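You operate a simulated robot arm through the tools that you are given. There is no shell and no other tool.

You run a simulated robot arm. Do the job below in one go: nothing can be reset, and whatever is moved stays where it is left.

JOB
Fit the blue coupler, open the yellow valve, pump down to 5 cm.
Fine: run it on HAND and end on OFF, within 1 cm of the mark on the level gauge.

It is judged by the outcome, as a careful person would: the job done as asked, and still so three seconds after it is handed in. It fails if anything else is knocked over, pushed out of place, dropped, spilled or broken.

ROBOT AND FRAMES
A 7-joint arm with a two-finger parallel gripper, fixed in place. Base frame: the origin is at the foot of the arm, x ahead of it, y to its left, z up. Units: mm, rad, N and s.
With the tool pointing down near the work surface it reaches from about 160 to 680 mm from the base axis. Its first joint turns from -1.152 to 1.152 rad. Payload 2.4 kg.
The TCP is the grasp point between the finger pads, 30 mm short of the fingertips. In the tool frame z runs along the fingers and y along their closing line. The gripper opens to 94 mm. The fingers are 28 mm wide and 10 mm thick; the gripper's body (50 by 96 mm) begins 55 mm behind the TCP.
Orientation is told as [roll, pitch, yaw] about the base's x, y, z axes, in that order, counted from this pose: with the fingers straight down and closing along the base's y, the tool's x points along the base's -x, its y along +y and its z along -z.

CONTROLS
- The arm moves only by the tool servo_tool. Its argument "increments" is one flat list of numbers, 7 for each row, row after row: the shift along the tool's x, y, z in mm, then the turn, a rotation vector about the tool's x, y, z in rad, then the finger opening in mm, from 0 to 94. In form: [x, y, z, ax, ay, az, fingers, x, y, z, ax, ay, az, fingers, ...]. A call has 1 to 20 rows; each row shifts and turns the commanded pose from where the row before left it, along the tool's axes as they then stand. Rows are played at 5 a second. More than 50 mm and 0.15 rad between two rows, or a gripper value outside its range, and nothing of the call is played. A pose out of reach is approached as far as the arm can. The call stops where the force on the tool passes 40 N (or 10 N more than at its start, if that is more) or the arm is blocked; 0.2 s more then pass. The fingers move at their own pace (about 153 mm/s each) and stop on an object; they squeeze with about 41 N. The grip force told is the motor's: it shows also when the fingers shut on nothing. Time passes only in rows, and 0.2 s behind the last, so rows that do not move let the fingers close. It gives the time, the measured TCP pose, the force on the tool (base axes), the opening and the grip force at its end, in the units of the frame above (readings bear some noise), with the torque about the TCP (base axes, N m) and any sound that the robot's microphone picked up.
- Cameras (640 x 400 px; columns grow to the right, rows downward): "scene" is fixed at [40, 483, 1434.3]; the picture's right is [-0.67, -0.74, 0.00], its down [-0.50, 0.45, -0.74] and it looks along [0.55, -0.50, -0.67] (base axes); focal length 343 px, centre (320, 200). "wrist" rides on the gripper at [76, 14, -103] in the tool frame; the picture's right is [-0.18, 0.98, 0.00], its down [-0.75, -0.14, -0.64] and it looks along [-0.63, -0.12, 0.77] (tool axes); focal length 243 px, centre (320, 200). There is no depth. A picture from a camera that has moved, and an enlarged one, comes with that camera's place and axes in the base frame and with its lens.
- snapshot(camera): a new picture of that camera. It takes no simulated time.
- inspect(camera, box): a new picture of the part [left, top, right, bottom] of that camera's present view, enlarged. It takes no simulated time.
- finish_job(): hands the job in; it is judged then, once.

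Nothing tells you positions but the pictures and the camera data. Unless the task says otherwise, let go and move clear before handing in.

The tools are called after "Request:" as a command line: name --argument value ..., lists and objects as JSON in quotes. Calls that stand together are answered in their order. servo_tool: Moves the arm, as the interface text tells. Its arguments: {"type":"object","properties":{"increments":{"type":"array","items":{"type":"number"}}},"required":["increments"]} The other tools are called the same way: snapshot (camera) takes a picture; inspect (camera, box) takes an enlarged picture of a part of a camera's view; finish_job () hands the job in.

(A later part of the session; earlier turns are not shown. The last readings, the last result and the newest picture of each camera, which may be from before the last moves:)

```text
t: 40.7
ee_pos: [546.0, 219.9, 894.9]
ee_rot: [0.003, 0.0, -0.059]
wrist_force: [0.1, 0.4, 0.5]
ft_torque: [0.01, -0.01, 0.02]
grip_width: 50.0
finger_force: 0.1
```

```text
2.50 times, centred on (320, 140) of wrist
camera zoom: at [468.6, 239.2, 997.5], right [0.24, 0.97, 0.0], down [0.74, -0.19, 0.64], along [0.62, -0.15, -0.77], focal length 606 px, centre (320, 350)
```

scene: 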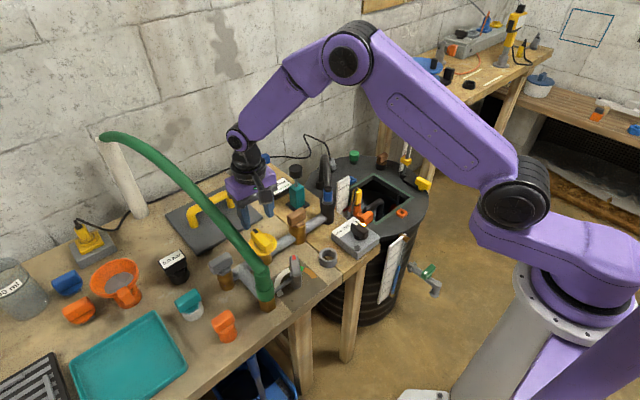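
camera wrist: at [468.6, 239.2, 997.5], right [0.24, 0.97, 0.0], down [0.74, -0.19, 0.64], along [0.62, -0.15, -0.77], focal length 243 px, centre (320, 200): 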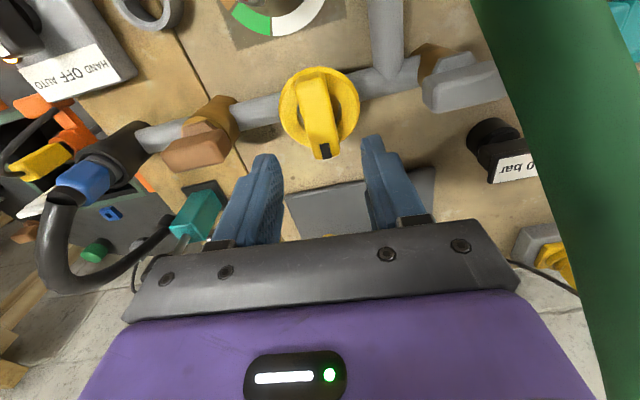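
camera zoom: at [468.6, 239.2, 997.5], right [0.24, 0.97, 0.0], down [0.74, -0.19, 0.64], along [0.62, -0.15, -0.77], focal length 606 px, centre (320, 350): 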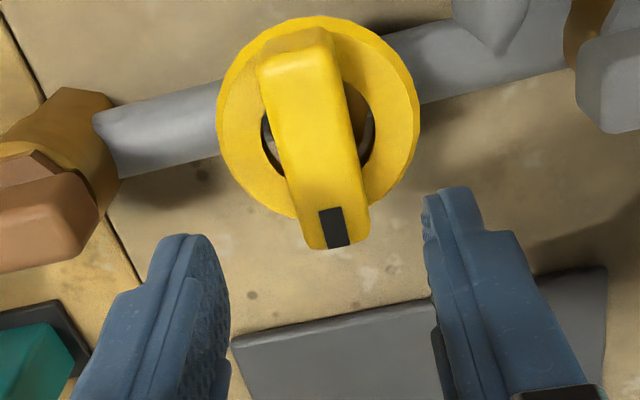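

The valve bar now stands across the pipe and stays there. I'm reading the level gauges closely before touching the switch.

Request:
inspect --camera "scene" --box '[370, 232, 414, 262]'

Request:
inspect --camera "scene" --box '[365, 258, 409, 288]'

Request:
inspect --camera "scene" --box '[360, 275, 404, 305]'

Request:
inspect --camera "scene" --box '[330, 165, 390, 220]'

Request:
inspect --camera "scene" --box '[395, 110, 440, 200]'

```text
13.33 times, centred on (392, 247) of scene
camera zoom: at [40.0, 483.0, 1434.3], right [-0.67, -0.74, 0.0], down [-0.5, 0.45, -0.74], along [0.55, -0.5, -0.67], focal length 4579 px, centre (-640, -427)
```

zoom: 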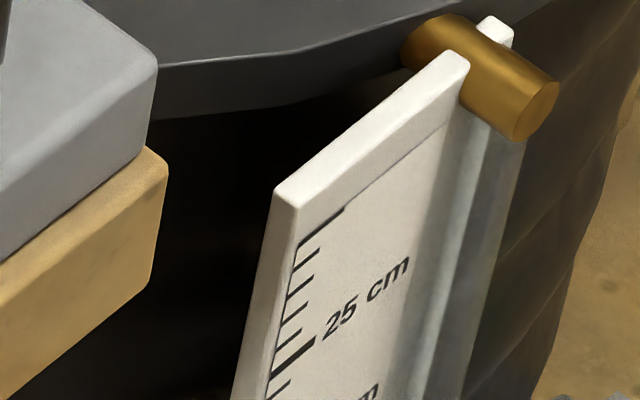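

```text
13.33 times, centred on (387, 273) of scene
camera zoom: at [40.0, 483.0, 1434.3], right [-0.67, -0.74, 0.0], down [-0.5, 0.45, -0.74], along [0.55, -0.5, -0.67], focal length 4579 px, centre (-573, -773)
```

zoom: 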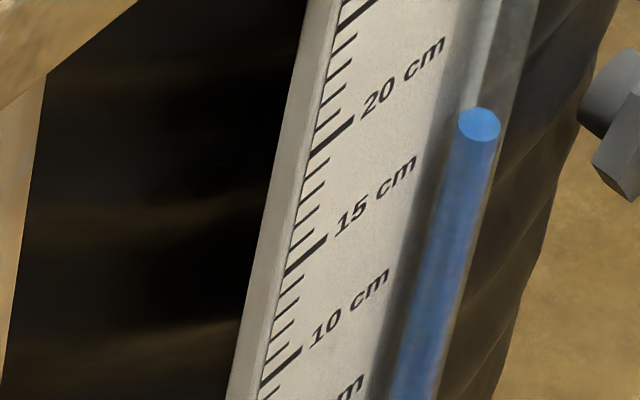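

```text
13.33 times, centred on (382, 290) of scene
camera zoom: at [40.0, 483.0, 1434.3], right [-0.67, -0.74, 0.0], down [-0.5, 0.45, -0.74], along [0.55, -0.5, -0.67], focal length 4579 px, centre (-507, -1000)
```

zoom: 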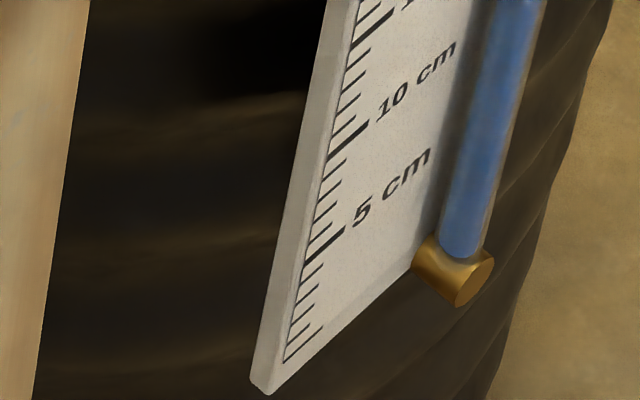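

```text
7.27 times, centred on (360, 192) of scene
camera zoom: at [40.0, 483.0, 1434.3], right [-0.67, -0.74, 0.0], down [-0.5, 0.45, -0.74], along [0.55, -0.5, -0.67], focal length 2498 px, centre (29, 254)
```

zoom: 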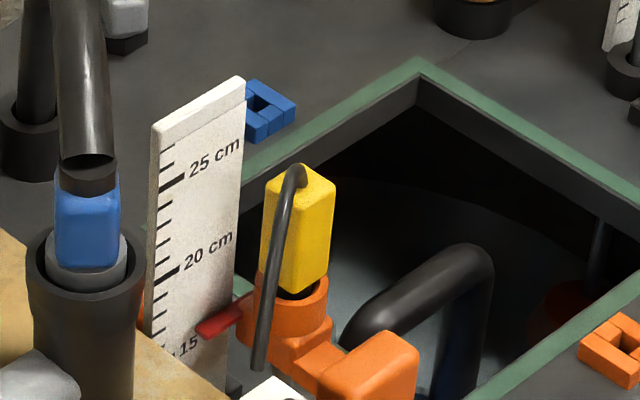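

```text
4.44 times, centred on (418, 155) of scene
camera zoom: at [40.0, 483.0, 1434.3], right [-0.67, -0.74, 0.0], down [-0.5, 0.45, -0.74], along [0.55, -0.5, -0.67], focal length 1526 px, centre (-113, 400)
```

zoom: 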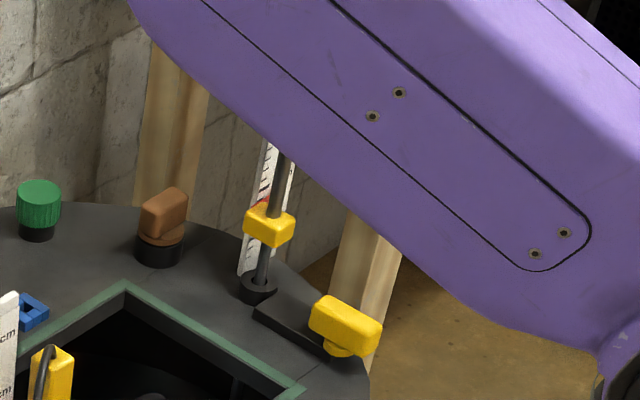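

The sight gauge reads roughly 14–15 cm, and I'll calibrate the parallax later. Now I'm moving above the HAND/OFF/AUTO knob, with the fingers set to straddle it.

Request:
servo_tool --increments '[0, 0, -10, 0, 0, -0.059, 50, 20.75, -36.6, 0, 0, 0, 0, 50, 20.75, -36.6, 0, 0, 0, 0, 50, 20.75, -36.6, 0, 0, 0, 0, 50, 20.75, -36.6, 0, 0, 0, 0, 50, 20.75, -36.6, 0, 0, 0, 0, 50, 20.75, -36.6, 0, 0, 0, 0, 50, 0, 0, 0, 0, 0, 0, 50]'

Request:
snapshot --camera "wrist"

Request:
snapshot --camera "scene"

Request:
inspect --camera "wrist" --box '[240, 40, 400, 180]'

```text
t: 42.5
ee_pos: [421.2, -1.9, 907.1]
ee_rot: [0.001, 0.001, 0.001]
wrist_force: [-0.1, 0.7, 0.3]
ft_torque: [-0.04, 0.01, 0.02]
grip_width: 49.9
finger_force: 0.0
```

```text
taken
camera wrist: at [343.3, 12.3, 1009.2], right [0.18, 0.98, 0.0], down [0.75, -0.14, 0.64], along [0.63, -0.12, -0.77], focal length 243 px, centre (320, 200)
```

wrist: 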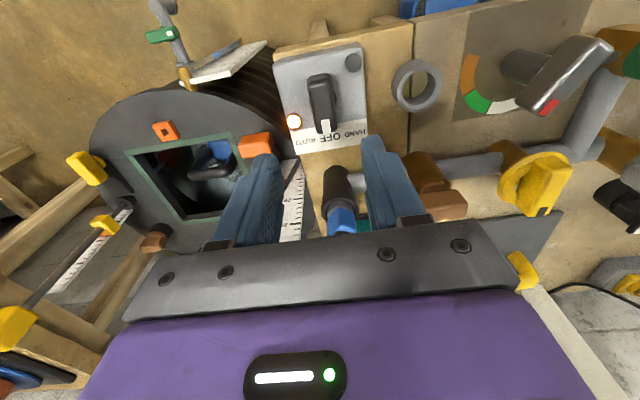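

```text
taken
```

scene: 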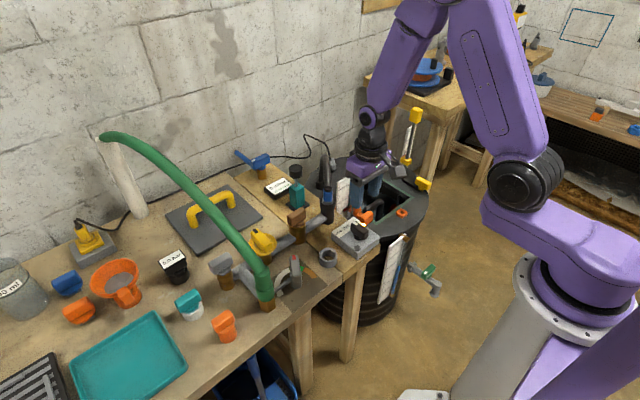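

```text
2.86 times, centred on (320, 110) of wrist
camera zoom: at [343.3, 12.3, 1009.2], right [0.18, 0.98, 0.0], down [0.75, -0.14, 0.64], along [0.63, -0.12, -0.77], focal length 693 px, centre (320, 457)
```

zoom: 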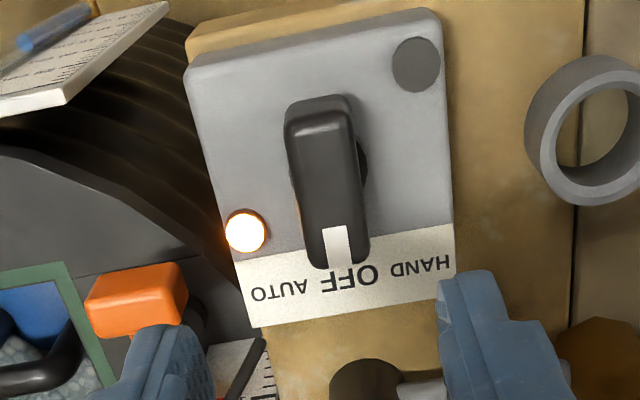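

The gauge stays visible to the scene camera from here. The knob bar is at about (424.5, 0), roughly 45 mm long and 21 mm wide, with its top near z 767. I'm descending part way for an alignment check.

Request:
servo_tool --increments '[-3.3, 1.9, 20, 0, 0, 0, 40, 0, 0, 35, 0, 0, 0, 36, 0, 0, 35, 0, 0, 0, 36, 0, 0, 0, 0, 0, 0, 36]'

Request:
snapshot --camera "wrist"

Request:
inspect --camera "wrist" --box '[240, 60, 400, 200]'

Request:
inspect --camera "scene" --box '[310, 190, 400, 270]'

```text
t: 43.5
ee_pos: [425.0, 0.5, 817.9]
ee_rot: [0.003, 0.0, 0.002]
wrist_force: [-0.7, 1.0, -0.5]
ft_torque: [0.0, 0.05, 0.07]
grip_width: 35.9
finger_force: 0.0
```

```text
taken
camera wrist: at [348.0, 15.0, 919.4], right [0.18, 0.98, 0.0], down [0.75, -0.14, 0.64], along [0.63, -0.12, -0.77], focal length 243 px, centre (320, 200)
```

wrist: 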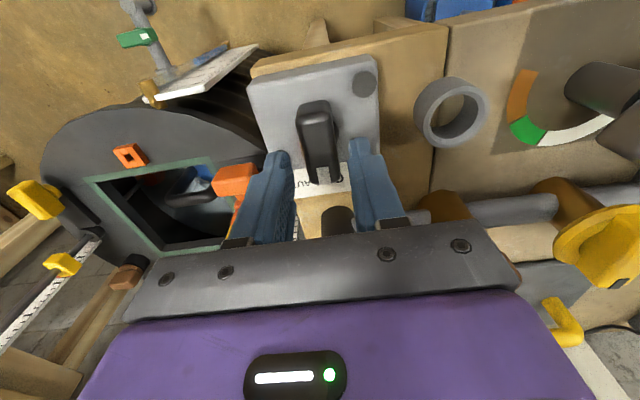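

```text
2.86 times, centred on (320, 130) of wrist
camera zoom: at [348.0, 15.0, 919.4], right [0.18, 0.98, 0.0], down [0.75, -0.14, 0.64], along [0.63, -0.12, -0.77], focal length 693 px, centre (320, 400)
```

zoom: 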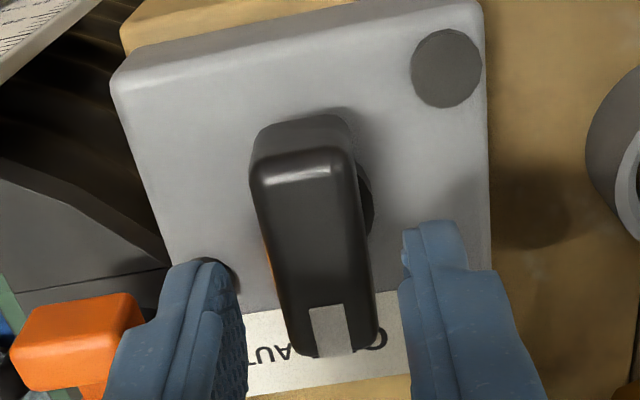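

```text
5.00 times, centred on (355, 230) of scene
camera zoom: at [40.0, 483.0, 1434.3], right [-0.67, -0.74, 0.0], down [-0.5, 0.45, -0.74], along [0.55, -0.5, -0.67], focal length 1717 px, centre (145, 50)
```

zoom: 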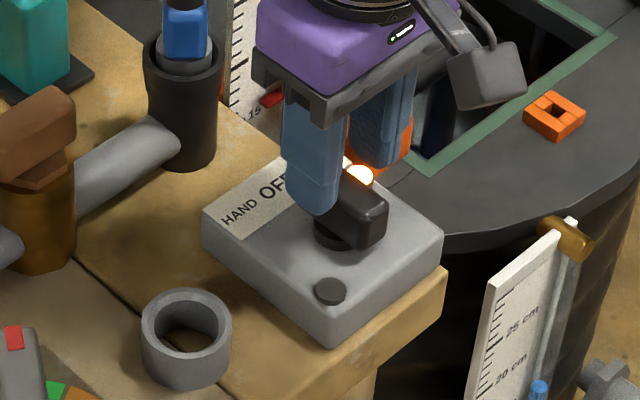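

The knob is well centred between the fingers. I'm lowering until the pads are around the bar, with tips just above the box top.

Request:
servo_tool --increments '[0, 0, 12, 0, 0, 0, 36, 0, 0, 12, 0, 0, 0, 36, 0, 0, 9, 0, 0, 0, 36, 0, 0, 0, 0, 0, 0, 36]'

Request:
inspect --camera "wrist" --box '[240, 80, 400, 220]'

Request:
inspect --camera "scene" --box '[320, 200, 390, 260]'

```text
t: 44.5
ee_pos: [425.5, 2.1, 783.4]
ee_rot: [0.001, 0.001, 0.001]
wrist_force: [-0.1, 0.1, 0.0]
ft_torque: [-0.01, 0.0, 0.0]
grip_width: 35.8
finger_force: 0.1
```

```text
2.86 times, centred on (320, 150) of wrist
camera zoom: at [347.5, 16.6, 885.4], right [0.18, 0.98, 0.0], down [0.75, -0.14, 0.64], along [0.63, -0.12, -0.77], focal length 693 px, centre (320, 343)
```

zoom: 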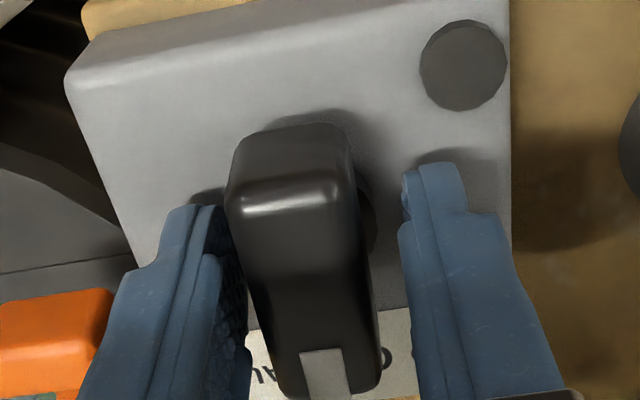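

```text
6.67 times, centred on (355, 230) of scene
camera zoom: at [40.0, 483.0, 1434.3], right [-0.67, -0.74, 0.0], down [-0.5, 0.45, -0.74], along [0.55, -0.5, -0.67], focal length 2290 px, centre (87, 0)
```

zoom: 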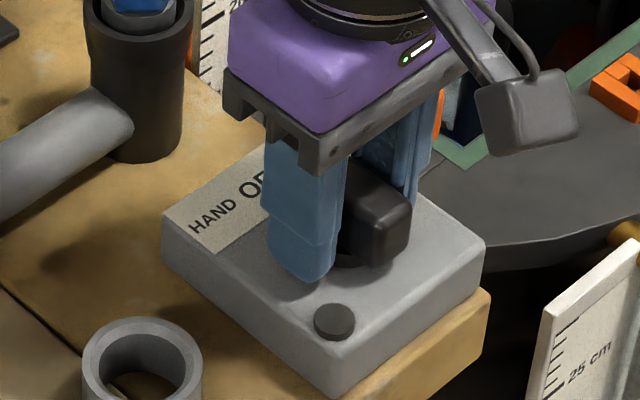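

I'm shifting 2.7 mm in −y to centre and closing on the knob. It is still on OFF and I'm not turning it yet.

Request:
servo_tool --increments '[0, -2.7, 0, 0, 0, 0, 36, 0, 0, 0, 0, 0, 0, 24, 0, 0, 0, 0, 0, 0, 10, 0, 0, 0, 0, 0, 0, 0, 0, 0, 0, 0, 0, 0, 0]'

Request:
inspect --camera "wrist" --box '[240, 80, 400, 220]'

Request:
inspect --camera "scene" --box '[365, 245, 417, 305]'

```text
t: 45.7
ee_pos: [425.2, 1.8, 782.3]
ee_rot: [0.002, 0.001, 0.006]
wrist_force: [0.7, 22.1, 1.2]
ft_torque: [0.6, -0.01, -0.01]
grip_width: 27.7
finger_force: 45.0
```

```text
2.86 times, centred on (320, 150) of wrist
camera zoom: at [347.5, 14.9, 884.9], right [0.18, 0.98, 0.0], down [0.75, -0.14, 0.64], along [0.63, -0.11, -0.77], focal length 693 px, centre (320, 343)
```

zoom: 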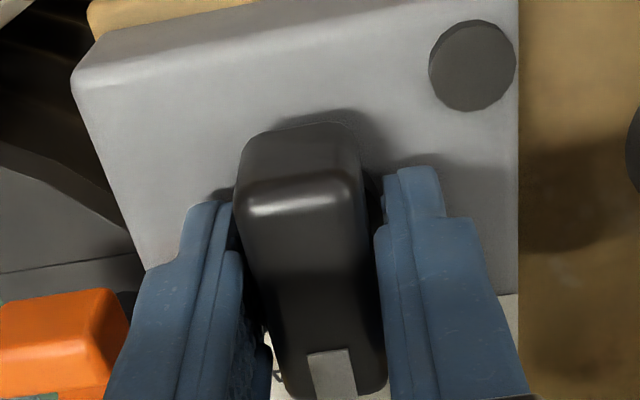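

```text
6.67 times, centred on (391, 275) of scene
camera zoom: at [40.0, 483.4, 1434.1], right [-0.67, -0.74, 0.0], down [-0.5, 0.45, -0.74], along [0.55, -0.5, -0.67], focal length 2290 px, centre (-153, -300)
```

zoom: 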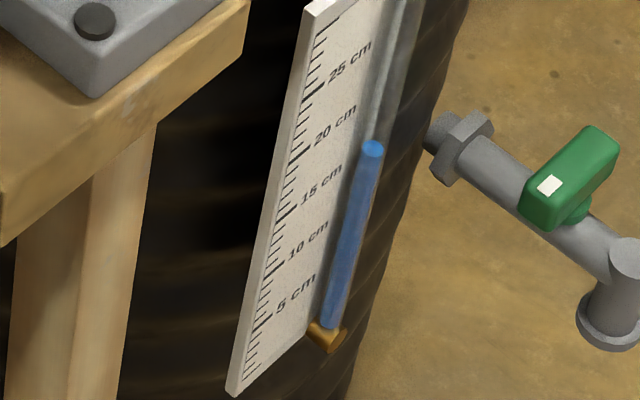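

A side force of 22 N shows that I over-shifted. I'm moving back about 1.8 mm to unload.

Request:
servo_tool --increments '[0, 1.8, 0, 0, 0, 0, 0, 0, 0, 0, 0, 0, 0, 0, 0, 0, 0, 0, 0, 0, 0]'

```text
t: 46.5
ee_pos: [425.0, 1.2, 782.7]
ee_rot: [0.001, 0.001, -0.001]
wrist_force: [2.5, 12.8, 1.9]
ft_torque: [0.3, 0.65, -0.04]
grip_width: 27.7
finger_force: 44.8
```

Request:
servo_tool --increments '[0, 1.0, 0, 0, 0, 0, 0, 0, 0, 0, 0, 0, -0.1, 0, 0, 0, 0, 0, 0, -0.1, 0, 0, 0, 0, 0, 0, -0.1, 0]'

Request:
inspect --camera "wrist" --box '[240, 80, 400, 220]'

Request:
inspect --camera "scene" --box '[365, 245, 417, 305]'

```text
t: 47.5
ee_pos: [425.5, 1.9, 783.2]
ee_rot: [0.003, 0.001, 0.303]
wrist_force: [-6.2, -6.2, 16.9]
ft_torque: [0.05, -0.94, 0.0]
grip_width: 27.5
finger_force: 45.1
```

```text
2.86 times, centred on (320, 150) of wrist
camera zoom: at [346.8, -7.5, 884.8], right [-0.12, 0.99, 0.0], down [0.76, 0.09, 0.64], along [0.64, 0.08, -0.77], focal length 693 px, centre (320, 343)
```

zoom: 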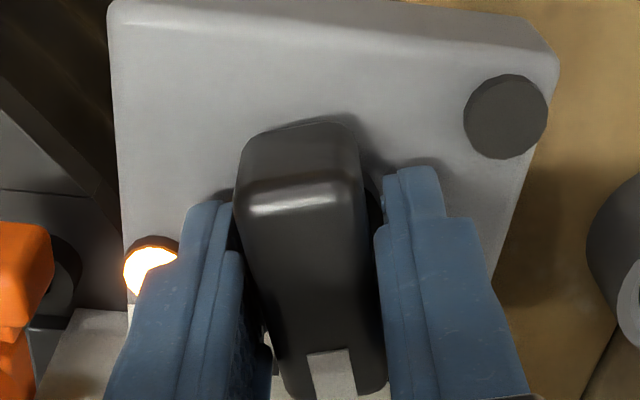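

```text
6.67 times, centred on (391, 275) of scene
camera zoom: at [39.6, 482.8, 1434.3], right [-0.67, -0.74, 0.0], down [-0.5, 0.45, -0.74], along [0.55, -0.5, -0.67], focal length 2290 px, centre (-153, -300)
```

zoom: 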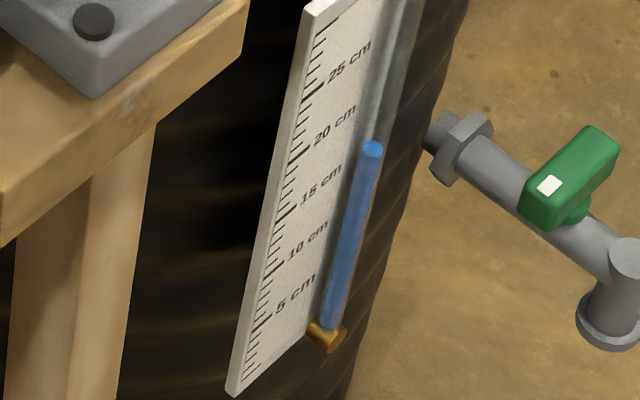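

The knob turns freely with the grip. I'm continuing toward HAND in small steps and listening.

Request:
servo_tool --increments '[0, 0, 0, 0, 0, -0.1, 0, 0, 0, 0, 0, 0, -0.1, 0, 0, 0, 0, 0, 0, -0.1, 0]'

Request:
inspect --camera "scene" --box '[365, 245, 417, 305]'

Request:
inspect --camera "wrist" --box '[180, 20, 480, 220]'

```text
t: 48.3
ee_pos: [425.4, 1.7, 782.0]
ee_rot: [0.001, -0.001, 0.604]
wrist_force: [-3.9, -6.5, 32.1]
ft_torque: [-0.5, 0.67, 0.0]
grip_width: 27.9
finger_force: 45.1
```

```text
6.67 times, centred on (391, 275) of scene
camera zoom: at [39.5, 482.8, 1434.3], right [-0.67, -0.74, 0.0], down [-0.5, 0.45, -0.74], along [0.55, -0.5, -0.67], focal length 2290 px, centre (-153, -300)
```

zoom: 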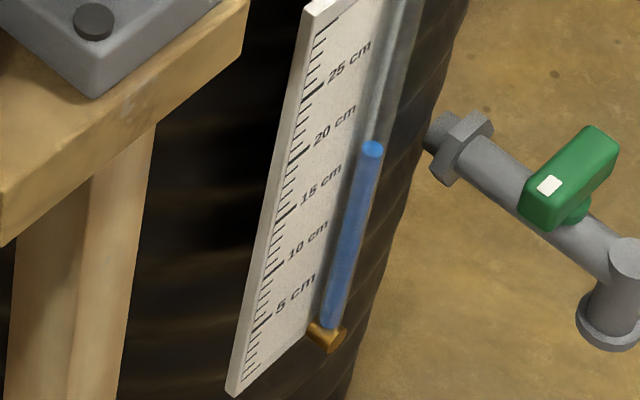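

```text
2.00 times, centred on (330, 120) of wrist
camera zoom: at [352.5, -29.4, 884.6], right [-0.41, 0.91, 0.0], down [0.7, 0.31, 0.64], along [0.59, 0.26, -0.77], focal length 485 px, centre (300, 360)
```

zoom: 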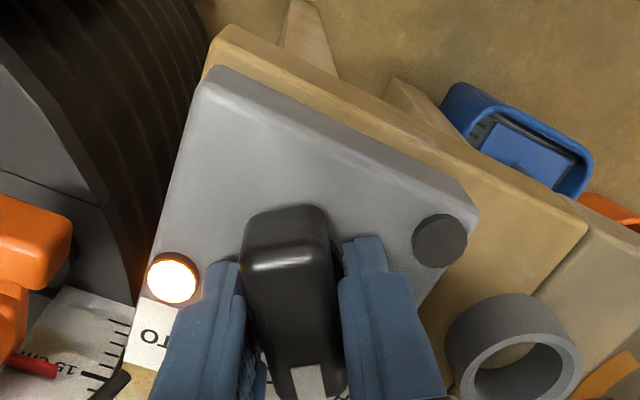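

I'm relieving the upward push with a 2 mm lift, then continuing to about 45°.

Request:
servo_tool --increments '[0, 0, -2, 0, 0, -0.06, 0, 0, 0, 0, 0, 0, -0.06, 0, 0, 0, 0, 0, 0, -0.06, 0]'

Request:
inspect --camera "scene" --box '[365, 245, 417, 305]'

Request:
inspect --camera "wrist" --box '[180, 20, 480, 220]'

```text
t: 49.1
ee_pos: [424.6, 2.9, 783.0]
ee_rot: [0.002, -0.001, 0.785]
wrist_force: [4.5, -7.3, -42.2]
ft_torque: [-0.11, -0.16, 0.01]
grip_width: 27.9
finger_force: 44.6
```

```text
6.67 times, centred on (391, 275) of scene
camera zoom: at [40.7, 482.8, 1434.3], right [-0.67, -0.74, 0.0], down [-0.5, 0.45, -0.74], along [0.55, -0.5, -0.67], focal length 2290 px, centre (-153, -300)
```

zoom: 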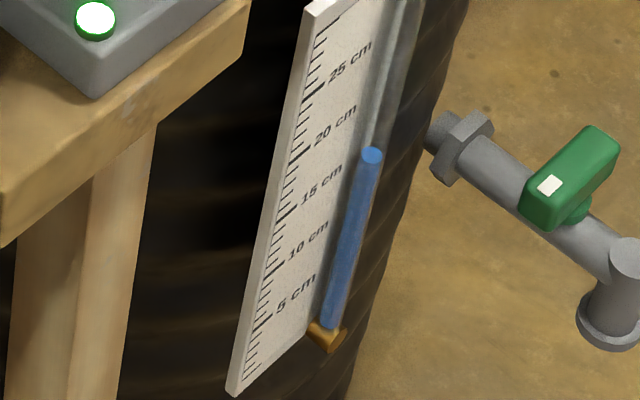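

```text
2.00 times, centred on (330, 120) of wrist
camera zoom: at [359.4, -41.3, 885.4], right [-0.56, 0.83, 0.0], down [0.63, 0.43, 0.64], along [0.53, 0.36, -0.77], focal length 485 px, centre (300, 360)
```

zoom: 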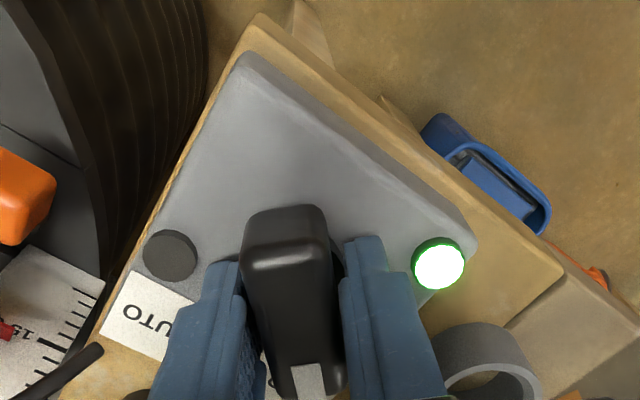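

The lamp changed to green and the level has started to fall, so the pump runs and the valve is passing flow. I'm easing the vertical load and checking for leaks and the rate.

Request:
servo_tool --increments '[0, 0, 2, 0, 0, 0, 0]'

Request:
inspect --camera "scene" --box '[365, 245, 417, 305]'

Request:
snapshot --camera "scene"

Request:
inspect --camera "scene" --box '[200, 180, 360, 320]'

```text
t: 49.5
ee_pos: [424.1, 2.6, 782.4]
ee_rot: [0.003, -0.001, 0.782]
wrist_force: [-0.8, -6.3, 10.3]
ft_torque: [-0.94, 1.04, 0.04]
grip_width: 27.8
finger_force: 45.1
```

```text
6.67 times, centred on (391, 275) of scene
camera zoom: at [39.9, 482.9, 1434.3], right [-0.67, -0.74, 0.0], down [-0.5, 0.45, -0.74], along [0.55, -0.5, -0.67], focal length 2290 px, centre (-153, -300)
```

zoom: 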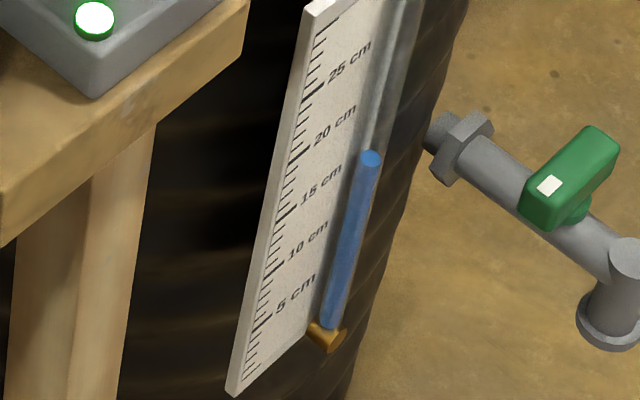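

```text
taken
```

scene: 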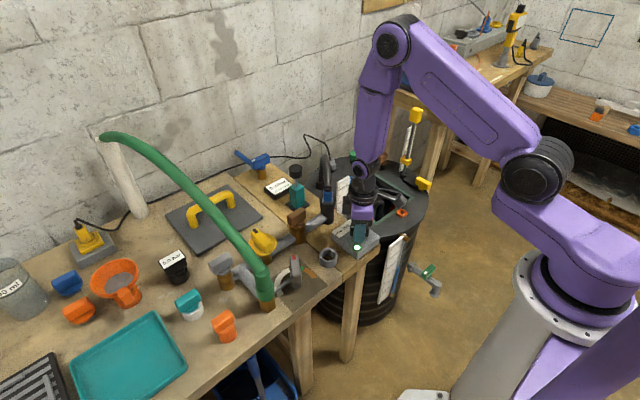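

```text
2.86 times, centred on (280, 250) of scene
camera zoom: at [39.9, 482.9, 1434.3], right [-0.67, -0.74, 0.0], down [-0.5, 0.45, -0.74], along [0.55, -0.5, -0.67], focal length 981 px, centre (434, 57)
```

zoom: 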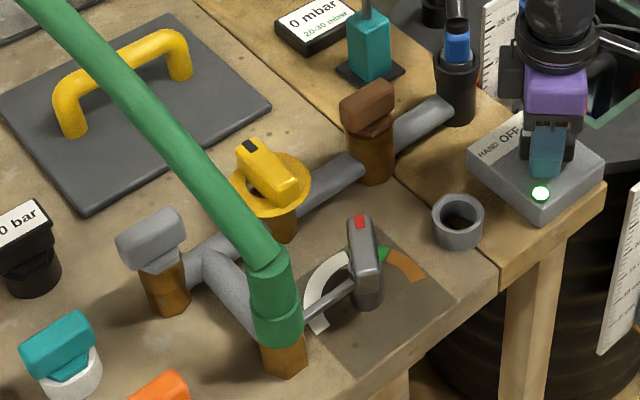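

There are no visible leaks and the level is dropping about 0.7 cm/s. I'm holding the knob steady on HAND and tracking the gauge in short waits.

Request:
servo_tool --increments '[0, 0, 0, 0, 0, 0, 0, 0, 0, 0, 0, 0, 0, 0, 0, 0, 0, 0, 0, 0, 0, 0, 0, 0, 0, 0, 0, 0, 0, 0, 0, 0, 0, 0, 0]'

Request:
inspect --camera "scene" --box '[365, 258, 409, 288]'

Request:
inspect --camera "scene" --box '[330, 165, 390, 220]'

Request:
snapshot --camera "scene"

```text
t: 50.3
ee_pos: [424.4, 2.7, 783.4]
ee_rot: [0.002, -0.003, 0.782]
wrist_force: [-3.5, 1.1, 7.3]
ft_torque: [0.2, -0.24, 0.01]
grip_width: 27.6
finger_force: 45.2
stopped in row 3: the force on the tool passed its limit at 41 N (the readings are from after the stop); the commanded pose is now the measured one
```

```text
13.33 times, centred on (387, 273) of scene
camera zoom: at [39.8, 483.0, 1434.3], right [-0.67, -0.74, 0.0], down [-0.5, 0.45, -0.74], along [0.55, -0.5, -0.67], focal length 4579 px, centre (-573, -773)
```

zoom: 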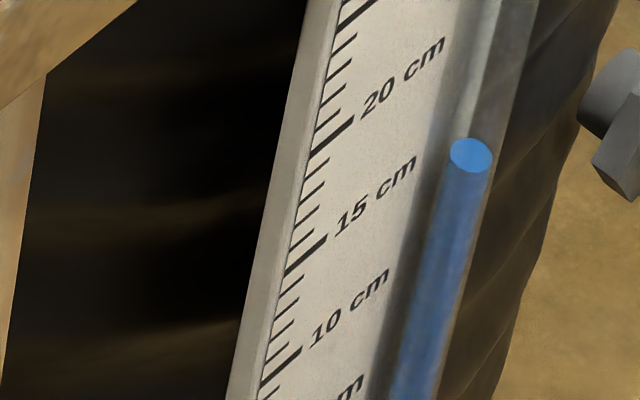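

```text
7.27 times, centred on (360, 192) of scene
camera zoom: at [39.8, 483.0, 1434.3], right [-0.67, -0.74, 0.0], down [-0.5, 0.45, -0.74], along [0.55, -0.5, -0.67], focal length 2498 px, centre (29, 254)
```

zoom: 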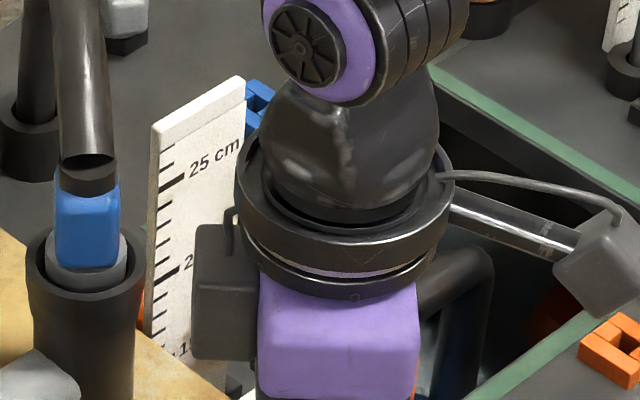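

```text
taken
```

scene: 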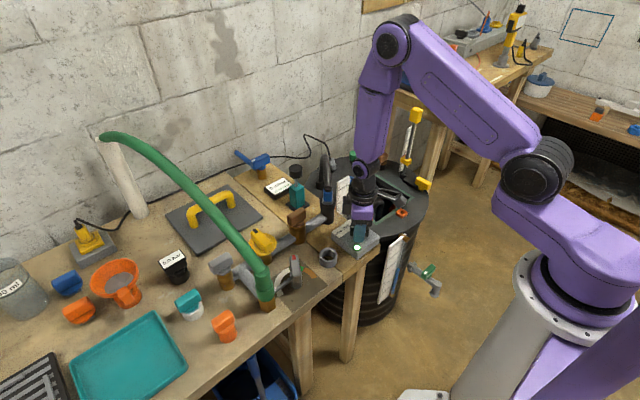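

The level has reached about 12.6 cm apparent, a rate of about 0.64 cm/s. The clamped knob makes the forces wander, so I'm opening the fingers and staying in place while the switch stays on HAND.

Request:
servo_tool --increments '[0, 0, 0, 0, 0, 0, 36, 0, 0, 0, 0, 0, 0, 36, 0, 0, 0, 0, 0, 0, 36, 0, 0, 0, 0, 0, 0, 36, 0, 0, 0, 0, 0, 0, 36, 0, 0, 0, 0, 0, 0, 36, 0, 0, 0, 0, 0, 0, 36]'

Request:
inspect --camera "scene" --box '[365, 258, 409, 288]'

Request:
inspect --camera "wrist" --box '[180, 20, 480, 220]'

Request:
inspect --camera "scene" --box '[200, 180, 360, 320]'

```text
t: 51.9
ee_pos: [424.6, 3.1, 783.6]
ee_rot: [0.0, -0.002, 0.783]
wrist_force: [-0.4, -0.2, -0.4]
ft_torque: [-0.02, 0.0, 0.0]
grip_width: 35.9
finger_force: 0.1
```

```text
13.33 times, centred on (387, 273) of scene
camera zoom: at [40.0, 483.0, 1434.3], right [-0.67, -0.74, 0.0], down [-0.5, 0.45, -0.74], along [0.55, -0.5, -0.67], focal length 4579 px, centre (-573, -773)
```

zoom: 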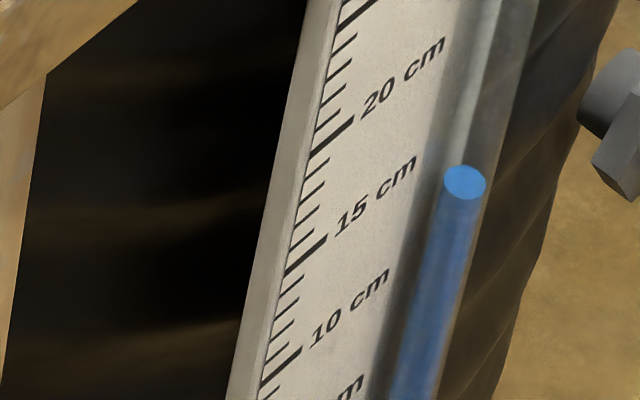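

```text
2.00 times, centred on (330, 120) of wrist
camera zoom: at [359.3, -41.2, 884.9], right [-0.56, 0.83, 0.0], down [0.63, 0.43, 0.64], along [0.53, 0.36, -0.77], focal length 485 px, centre (300, 360)
```

zoom: 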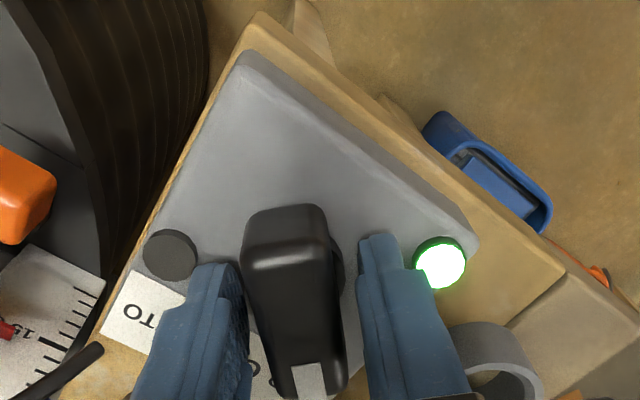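

```text
2.86 times, centred on (280, 250) of scene
camera zoom: at [40.0, 483.0, 1434.3], right [-0.67, -0.74, 0.0], down [-0.5, 0.45, -0.74], along [0.55, -0.5, -0.67], focal length 981 px, centre (434, 57)
```

zoom: 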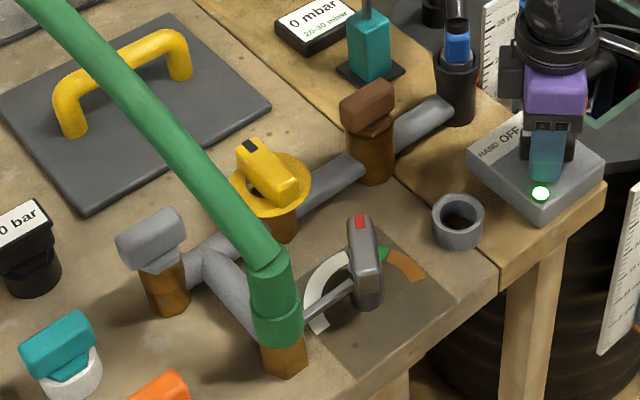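

Flow continues at about 0.75 cm/s and everything stays dry. I'm waiting about 3 more seconds, then I'll stop at an intermediate level to calibrate the gauge reading properly.

Request:
servo_tool --increments '[0, 0, 0, 0, 0, 0, 36, 0, 0, 0, 0, 0, 0, 36, 0, 0, 0, 0, 0, 0, 36, 0, 0, 0, 0, 0, 0, 36, 0, 0, 0, 0, 0, 0, 36, 0, 0, 0, 0, 0, 0, 36, 0, 0, 0, 0, 0, 0, 36, 0, 0, 0, 0, 0, 0, 36, 0, 0, 0, 0, 0, 0, 36, 0, 0, 0, 0, 0, 0, 36]'

Request:
inspect --camera "scene" --box '[365, 258, 409, 288]'

Request:
inspect --camera "scene" --box '[200, 180, 360, 320]'

```text
t: 54.1
ee_pos: [425.0, 1.9, 784.1]
ee_rot: [0.0, -0.001, 0.782]
wrist_force: [0.7, -0.1, 0.3]
ft_torque: [-0.02, -0.01, -0.03]
grip_width: 36.2
finger_force: 0.1
```

```text
13.33 times, centred on (387, 273) of scene
camera zoom: at [40.0, 483.0, 1434.3], right [-0.67, -0.74, 0.0], down [-0.5, 0.45, -0.74], along [0.55, -0.5, -0.67], focal length 4579 px, centre (-573, -773)
```

zoom: 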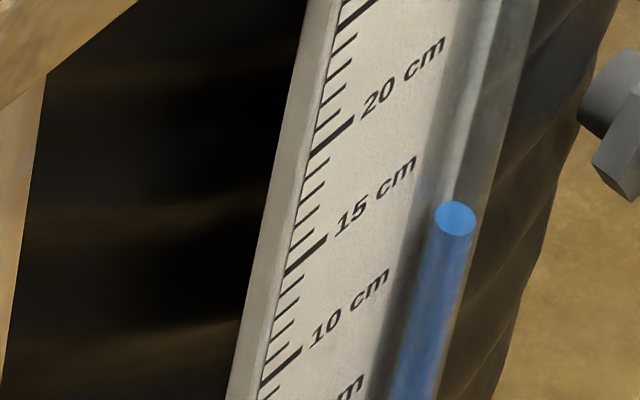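

```text
2.86 times, centred on (280, 250) of scene
camera zoom: at [40.0, 483.0, 1434.3], right [-0.67, -0.74, 0.0], down [-0.5, 0.45, -0.74], along [0.55, -0.5, -0.67], focal length 981 px, centre (434, 57)
```

zoom: 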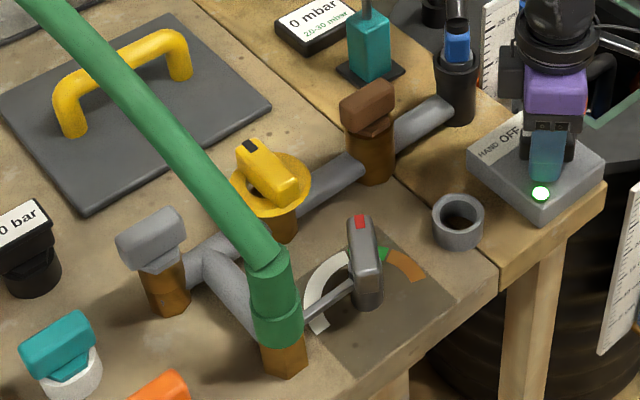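

Apparent level is 9.8 cm at 0.72 cm/s. I'm waiting a little more and then closing on the knob, ready to turn it back to OFF.

Request:
servo_tool --increments '[0, 0, 0, 0, 0, 0, 36, 0, 0, 0, 0, 0, 0, 36, 0, 0, 0, 0, 0, 0, 36, 0, 0, 0, 0, 0, 0, 36, 0, 0, 0, 0, 0, 0, 36, 0, 0, 0, 0, 0, 0, 24, 0, 0, 0, 0, 0, 0, 22, 0, 0, 0, 0, 0, 0, 22]'

Request:
inspect --camera "scene" --box '[365, 258, 409, 288]'

```text
t: 55.9
ee_pos: [423.5, 2.0, 783.8]
ee_rot: [-0.001, -0.001, 0.781]
wrist_force: [-2.0, 1.9, 1.1]
ft_torque: [0.07, -0.01, -0.01]
grip_width: 27.7
finger_force: 44.9
```

```text
13.33 times, centred on (387, 273) of scene
camera zoom: at [40.0, 483.0, 1434.3], right [-0.67, -0.74, 0.0], down [-0.5, 0.45, -0.74], along [0.55, -0.5, -0.67], focal length 4579 px, centre (-573, -773)
```

zoom: 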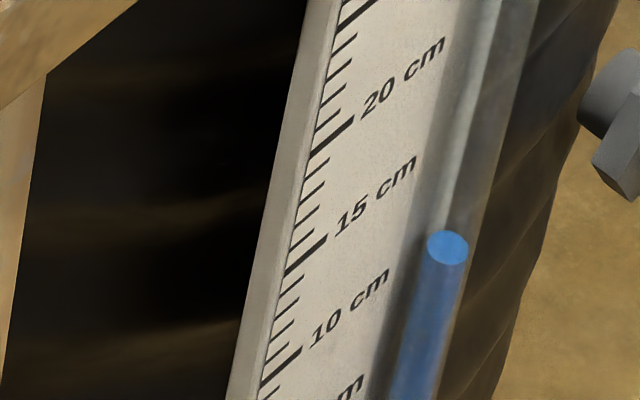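

Apparent 8.5 cm with clean grip forces. I'm turning the knob back to OFF now.

Request:
servo_tool --increments '[0, 0, 0, 0, 0, 0.12, 0, 0, 0, 0, 0, 0, 0.12, 0, 0, 0, 0, 0, 0, 0.12, 0, 0, 0, 0, 0, 0, 0.12, 0, 0, 0, 0, 0, 0, 0.1, 0, 0, 0, 0, 0, 0, 0.1, 0, 0, 0, 0, 0, 0, 0.1, 0]'

Request:
inspect --camera "scene" --box '[365, 258, 409, 288]'

Request:
inspect --camera "wrist" --box '[180, 20, 480, 220]'

```text
t: 57.5
ee_pos: [425.3, 0.2, 782.4]
ee_rot: [0.001, -0.003, -0.002]
wrist_force: [6.0, -17.0, 0.0]
ft_torque: [-0.47, 0.86, 0.08]
grip_width: 27.7
finger_force: 45.2
```

```text
13.33 times, centred on (387, 273) of scene
camera zoom: at [40.2, 482.6, 1434.4], right [-0.67, -0.74, 0.0], down [-0.5, 0.45, -0.74], along [0.55, -0.5, -0.67], focal length 4579 px, centre (-573, -773)
```

zoom: 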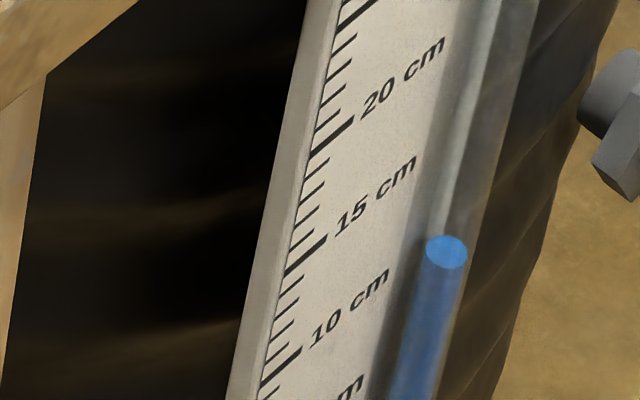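

```text
2.00 times, centred on (330, 120) of wrist
camera zoom: at [347.5, 15.4, 884.9], right [0.19, 0.98, 0.0], down [0.75, -0.14, 0.64], along [0.63, -0.12, -0.77], focal length 485 px, centre (300, 360)
```

zoom: 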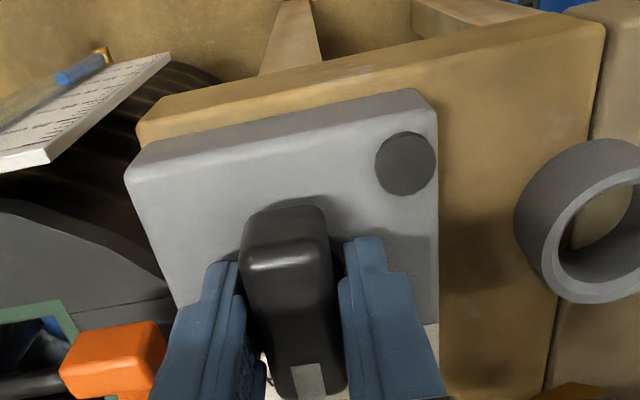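

The lamp is off and the pump stopped at about 8.3 cm apparent. I'm opening the fingers, backing up, and confirming that the level holds.

Request:
servo_tool --increments '[0, 0, 0, 0, 0, 0, 30, 0, 0, 0, 0, 0, 0, 36, 0, 0, 0, 0, 0, 0, 36, 0, 0, -15, 0, 0, 0, 36, 0, 0, -30, 0, 0, 0, 36, 0, 0, -40, 0, 0, 0, 36, 0, 0, 0, 0, 0, 0, 36]'

Request:
inspect --camera "scene" --box '[365, 258, 409, 288]'

Request:
snapshot --camera "wrist"

Request:
inspect --camera "wrist" --box '[130, 20, 270, 120]'

Request:
inspect --camera "scene" --box '[310, 190, 400, 270]'

```text
t: 59.1
ee_pos: [426.6, 1.5, 869.4]
ee_rot: [0.001, -0.001, 0.002]
wrist_force: [0.0, 0.5, 0.0]
ft_torque: [0.02, -0.03, -0.01]
grip_width: 36.2
finger_force: 0.0
```

```text
13.33 times, centred on (387, 273) of scene
camera zoom: at [40.0, 483.0, 1434.3], right [-0.67, -0.74, 0.0], down [-0.5, 0.45, -0.74], along [0.55, -0.5, -0.67], focal length 4579 px, centre (-573, -773)
```

zoom: 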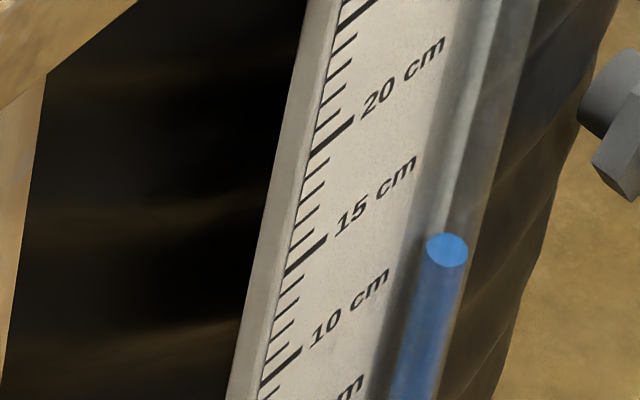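

```text
taken
camera wrist: at [348.2, 15.3, 971.7], right [0.18, 0.98, 0.0], down [0.75, -0.14, 0.64], along [0.63, -0.12, -0.77], focal length 243 px, centre (320, 200)
```

wrist: 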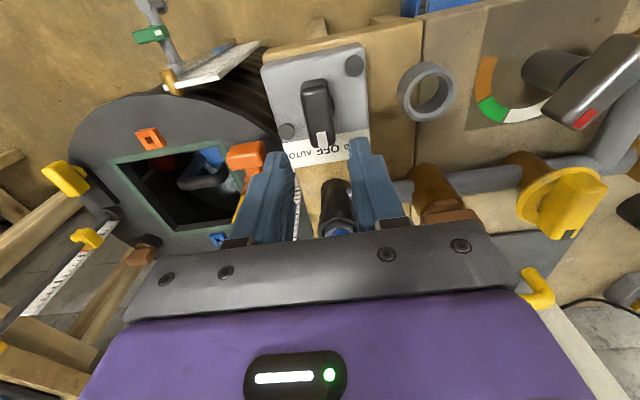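

```text
4.00 times, centred on (200, 70) of wrist
camera zoom: at [348.2, 15.3, 971.7], right [0.18, 0.98, 0.0], down [0.75, -0.14, 0.64], along [0.63, -0.12, -0.77], focal length 970 px, centre (800, 720)
```

zoom: 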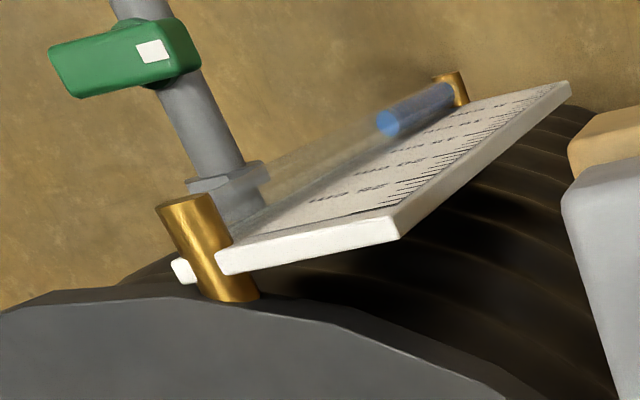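

```text
5.00 times, centred on (355, 230) of scene
camera zoom: at [40.0, 483.0, 1434.3], right [-0.67, -0.74, 0.0], down [-0.5, 0.45, -0.74], along [0.55, -0.5, -0.67], focal length 1717 px, centre (145, 50)
```

zoom: 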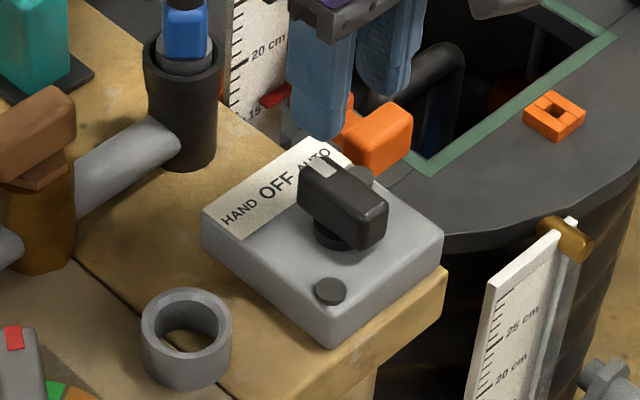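

The level holds steady with the pump off. The glass tube stands well in front of the scale board, so parallax matters, and I want a near-horizontal view of the gauge. I'm backing away from the bench and moving in front of the barrel.

Request:
servo_tool --increments '[37.5, 0, -5, 0, 0, 0, 36, 37.5, 0, 0, 0, 0, 0, 36, 37.5, 0, 0, 0, 0, 0, 36, 37.5, 0, 0, 0, 0, 0, 36, 0, -41, 0, 0, 0, 0, 20, 0, -41, 0, 0, 0, 0, 20, 0, -41, 0, 0, 0, 0, 20, 0, -41, 0, 0, 0, 0, 20, 0, -41, 0, 0, 0, 0, 20, 0, 0, 0, 0, 0, 0, 20]'

Request:
snapshot --camera "wrist"

Request:
snapshot --camera "scene"

```text
t: 61.3
ee_pos: [275.3, -201.2, 871.3]
ee_rot: [0.002, -0.001, 0.004]
wrist_force: [-0.3, 1.3, 1.3]
ft_torque: [-0.01, 0.02, -0.01]
grip_width: 20.2
finger_force: 0.2
```

```text
taken
camera wrist: at [197.7, -187.8, 973.4], right [0.18, 0.98, 0.0], down [0.75, -0.14, 0.64], along [0.63, -0.11, -0.77], focal length 243 px, centre (320, 200)
```

wrist: 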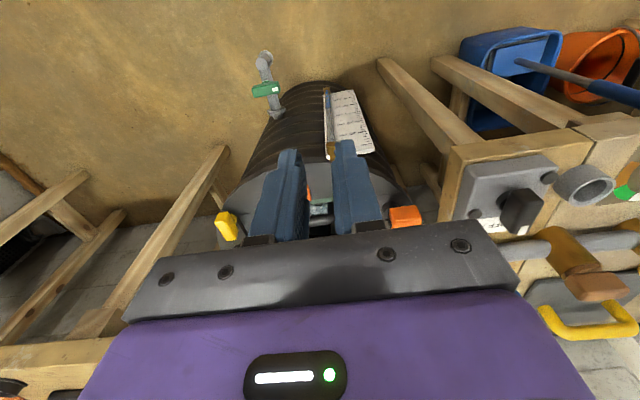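

```text
taken
```

scene: 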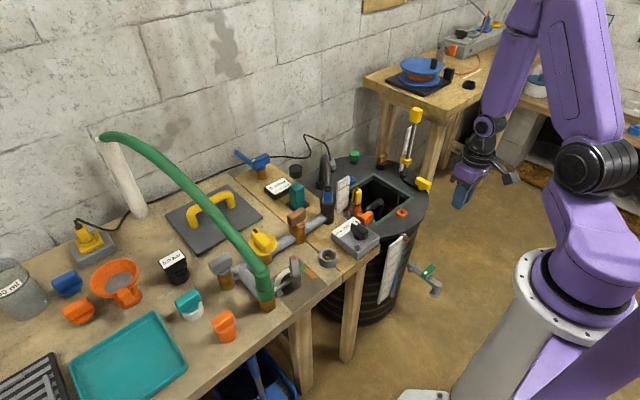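

I'm in front of the barrel now. The drain tap is well to the side, at about y −353. I'm descending in clear space in front of the gauge before pitching the camera up.

Request:
servo_tool --increments '[5, 0, 40, 0, 0, 0, 20, 5, 0, 40, 0, 0, 0, 20, 5, 0, 40, 0, 0, 0, 20, 5, 0, 40, 0, 0, 0, 20, 5, 0, 40, 0, 0, 0, 20, 5, 0, 40, 0, 0, 0, 20, 0, 0, 0, 0, 0, 0, 20]'

Request:
snapshot --camera "wrist"

Request:
snapshot --camera "scene"

```text
t: 62.9
ee_pos: [246.5, -201.2, 631.5]
ee_rot: [0.001, -0.002, 0.002]
wrist_force: [0.8, 0.3, 0.4]
ft_torque: [0.04, 0.01, 0.02]
grip_width: 19.9
finger_force: 0.0
```

```text
taken
camera wrist: at [168.5, -187.1, 733.4], right [0.18, 0.98, 0.0], down [0.75, -0.14, 0.64], along [0.63, -0.12, -0.77], focal length 243 px, centre (320, 200)
```

wrist: 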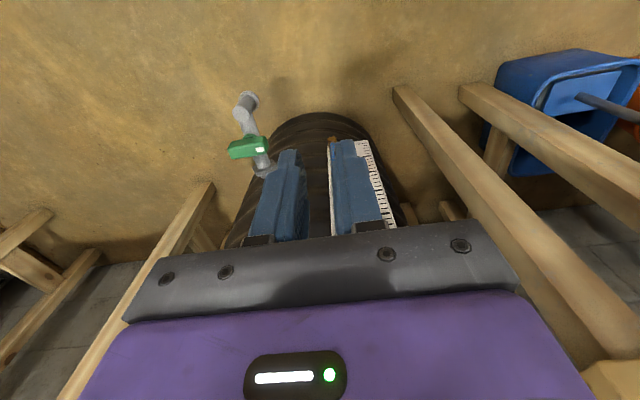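

```text
taken
```

scene: 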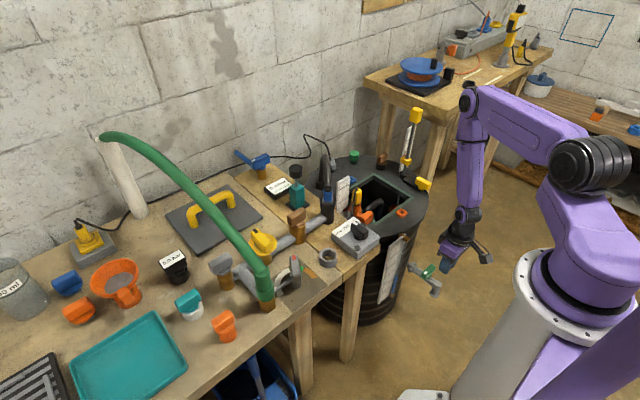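

The fingers hide part of the gauge. I'm pitching the tool so the camera looks roughly horizontally at it.

Request:
servo_tool --increments '[0, 0, 0, 0, -0.147, 0, 10, 0, 0, 0, 0, -0.147, 0, 10, 0, 0, 0, 0, -0.147, 0, 10, 0, 0, 0, 0, -0.147, 0, 10, 0, 0, 0, 0, -0.147, 0, 10, 0, 0, 0, 0, -0.147, 0, 10, 0, 0, 0, 0, 0, 0, 10]'

Request:
snapshot --camera "wrist"

Request:
snapshot --camera "scene"

```text
t: 64.5
ee_pos: [246.0, -201.2, 631.5]
ee_rot: [0.004, -0.885, 0.0]
wrist_force: [0.7, -0.5, -0.1]
ft_torque: [-0.01, -0.03, -0.02]
grip_width: 9.9
finger_force: 0.0
```

```text
taken
camera wrist: at [116.6, -188.1, 638.2], right [0.12, 0.98, 0.14], down [-0.02, -0.14, 0.99], along [0.99, -0.12, 0.0], focal length 243 px, centre (320, 200)
```

wrist: 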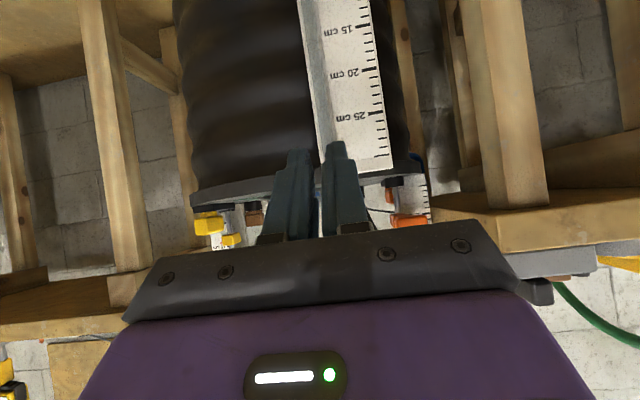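

```text
taken
```

scene: 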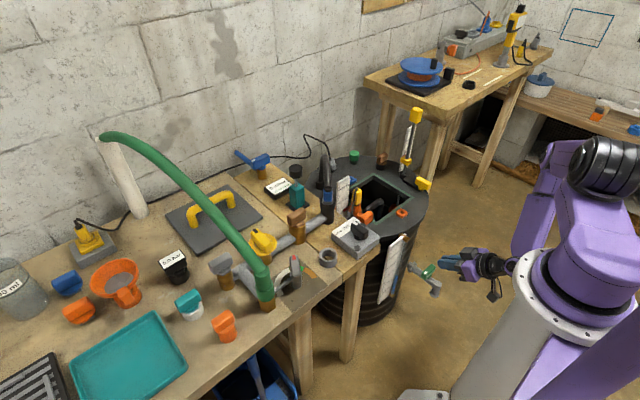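

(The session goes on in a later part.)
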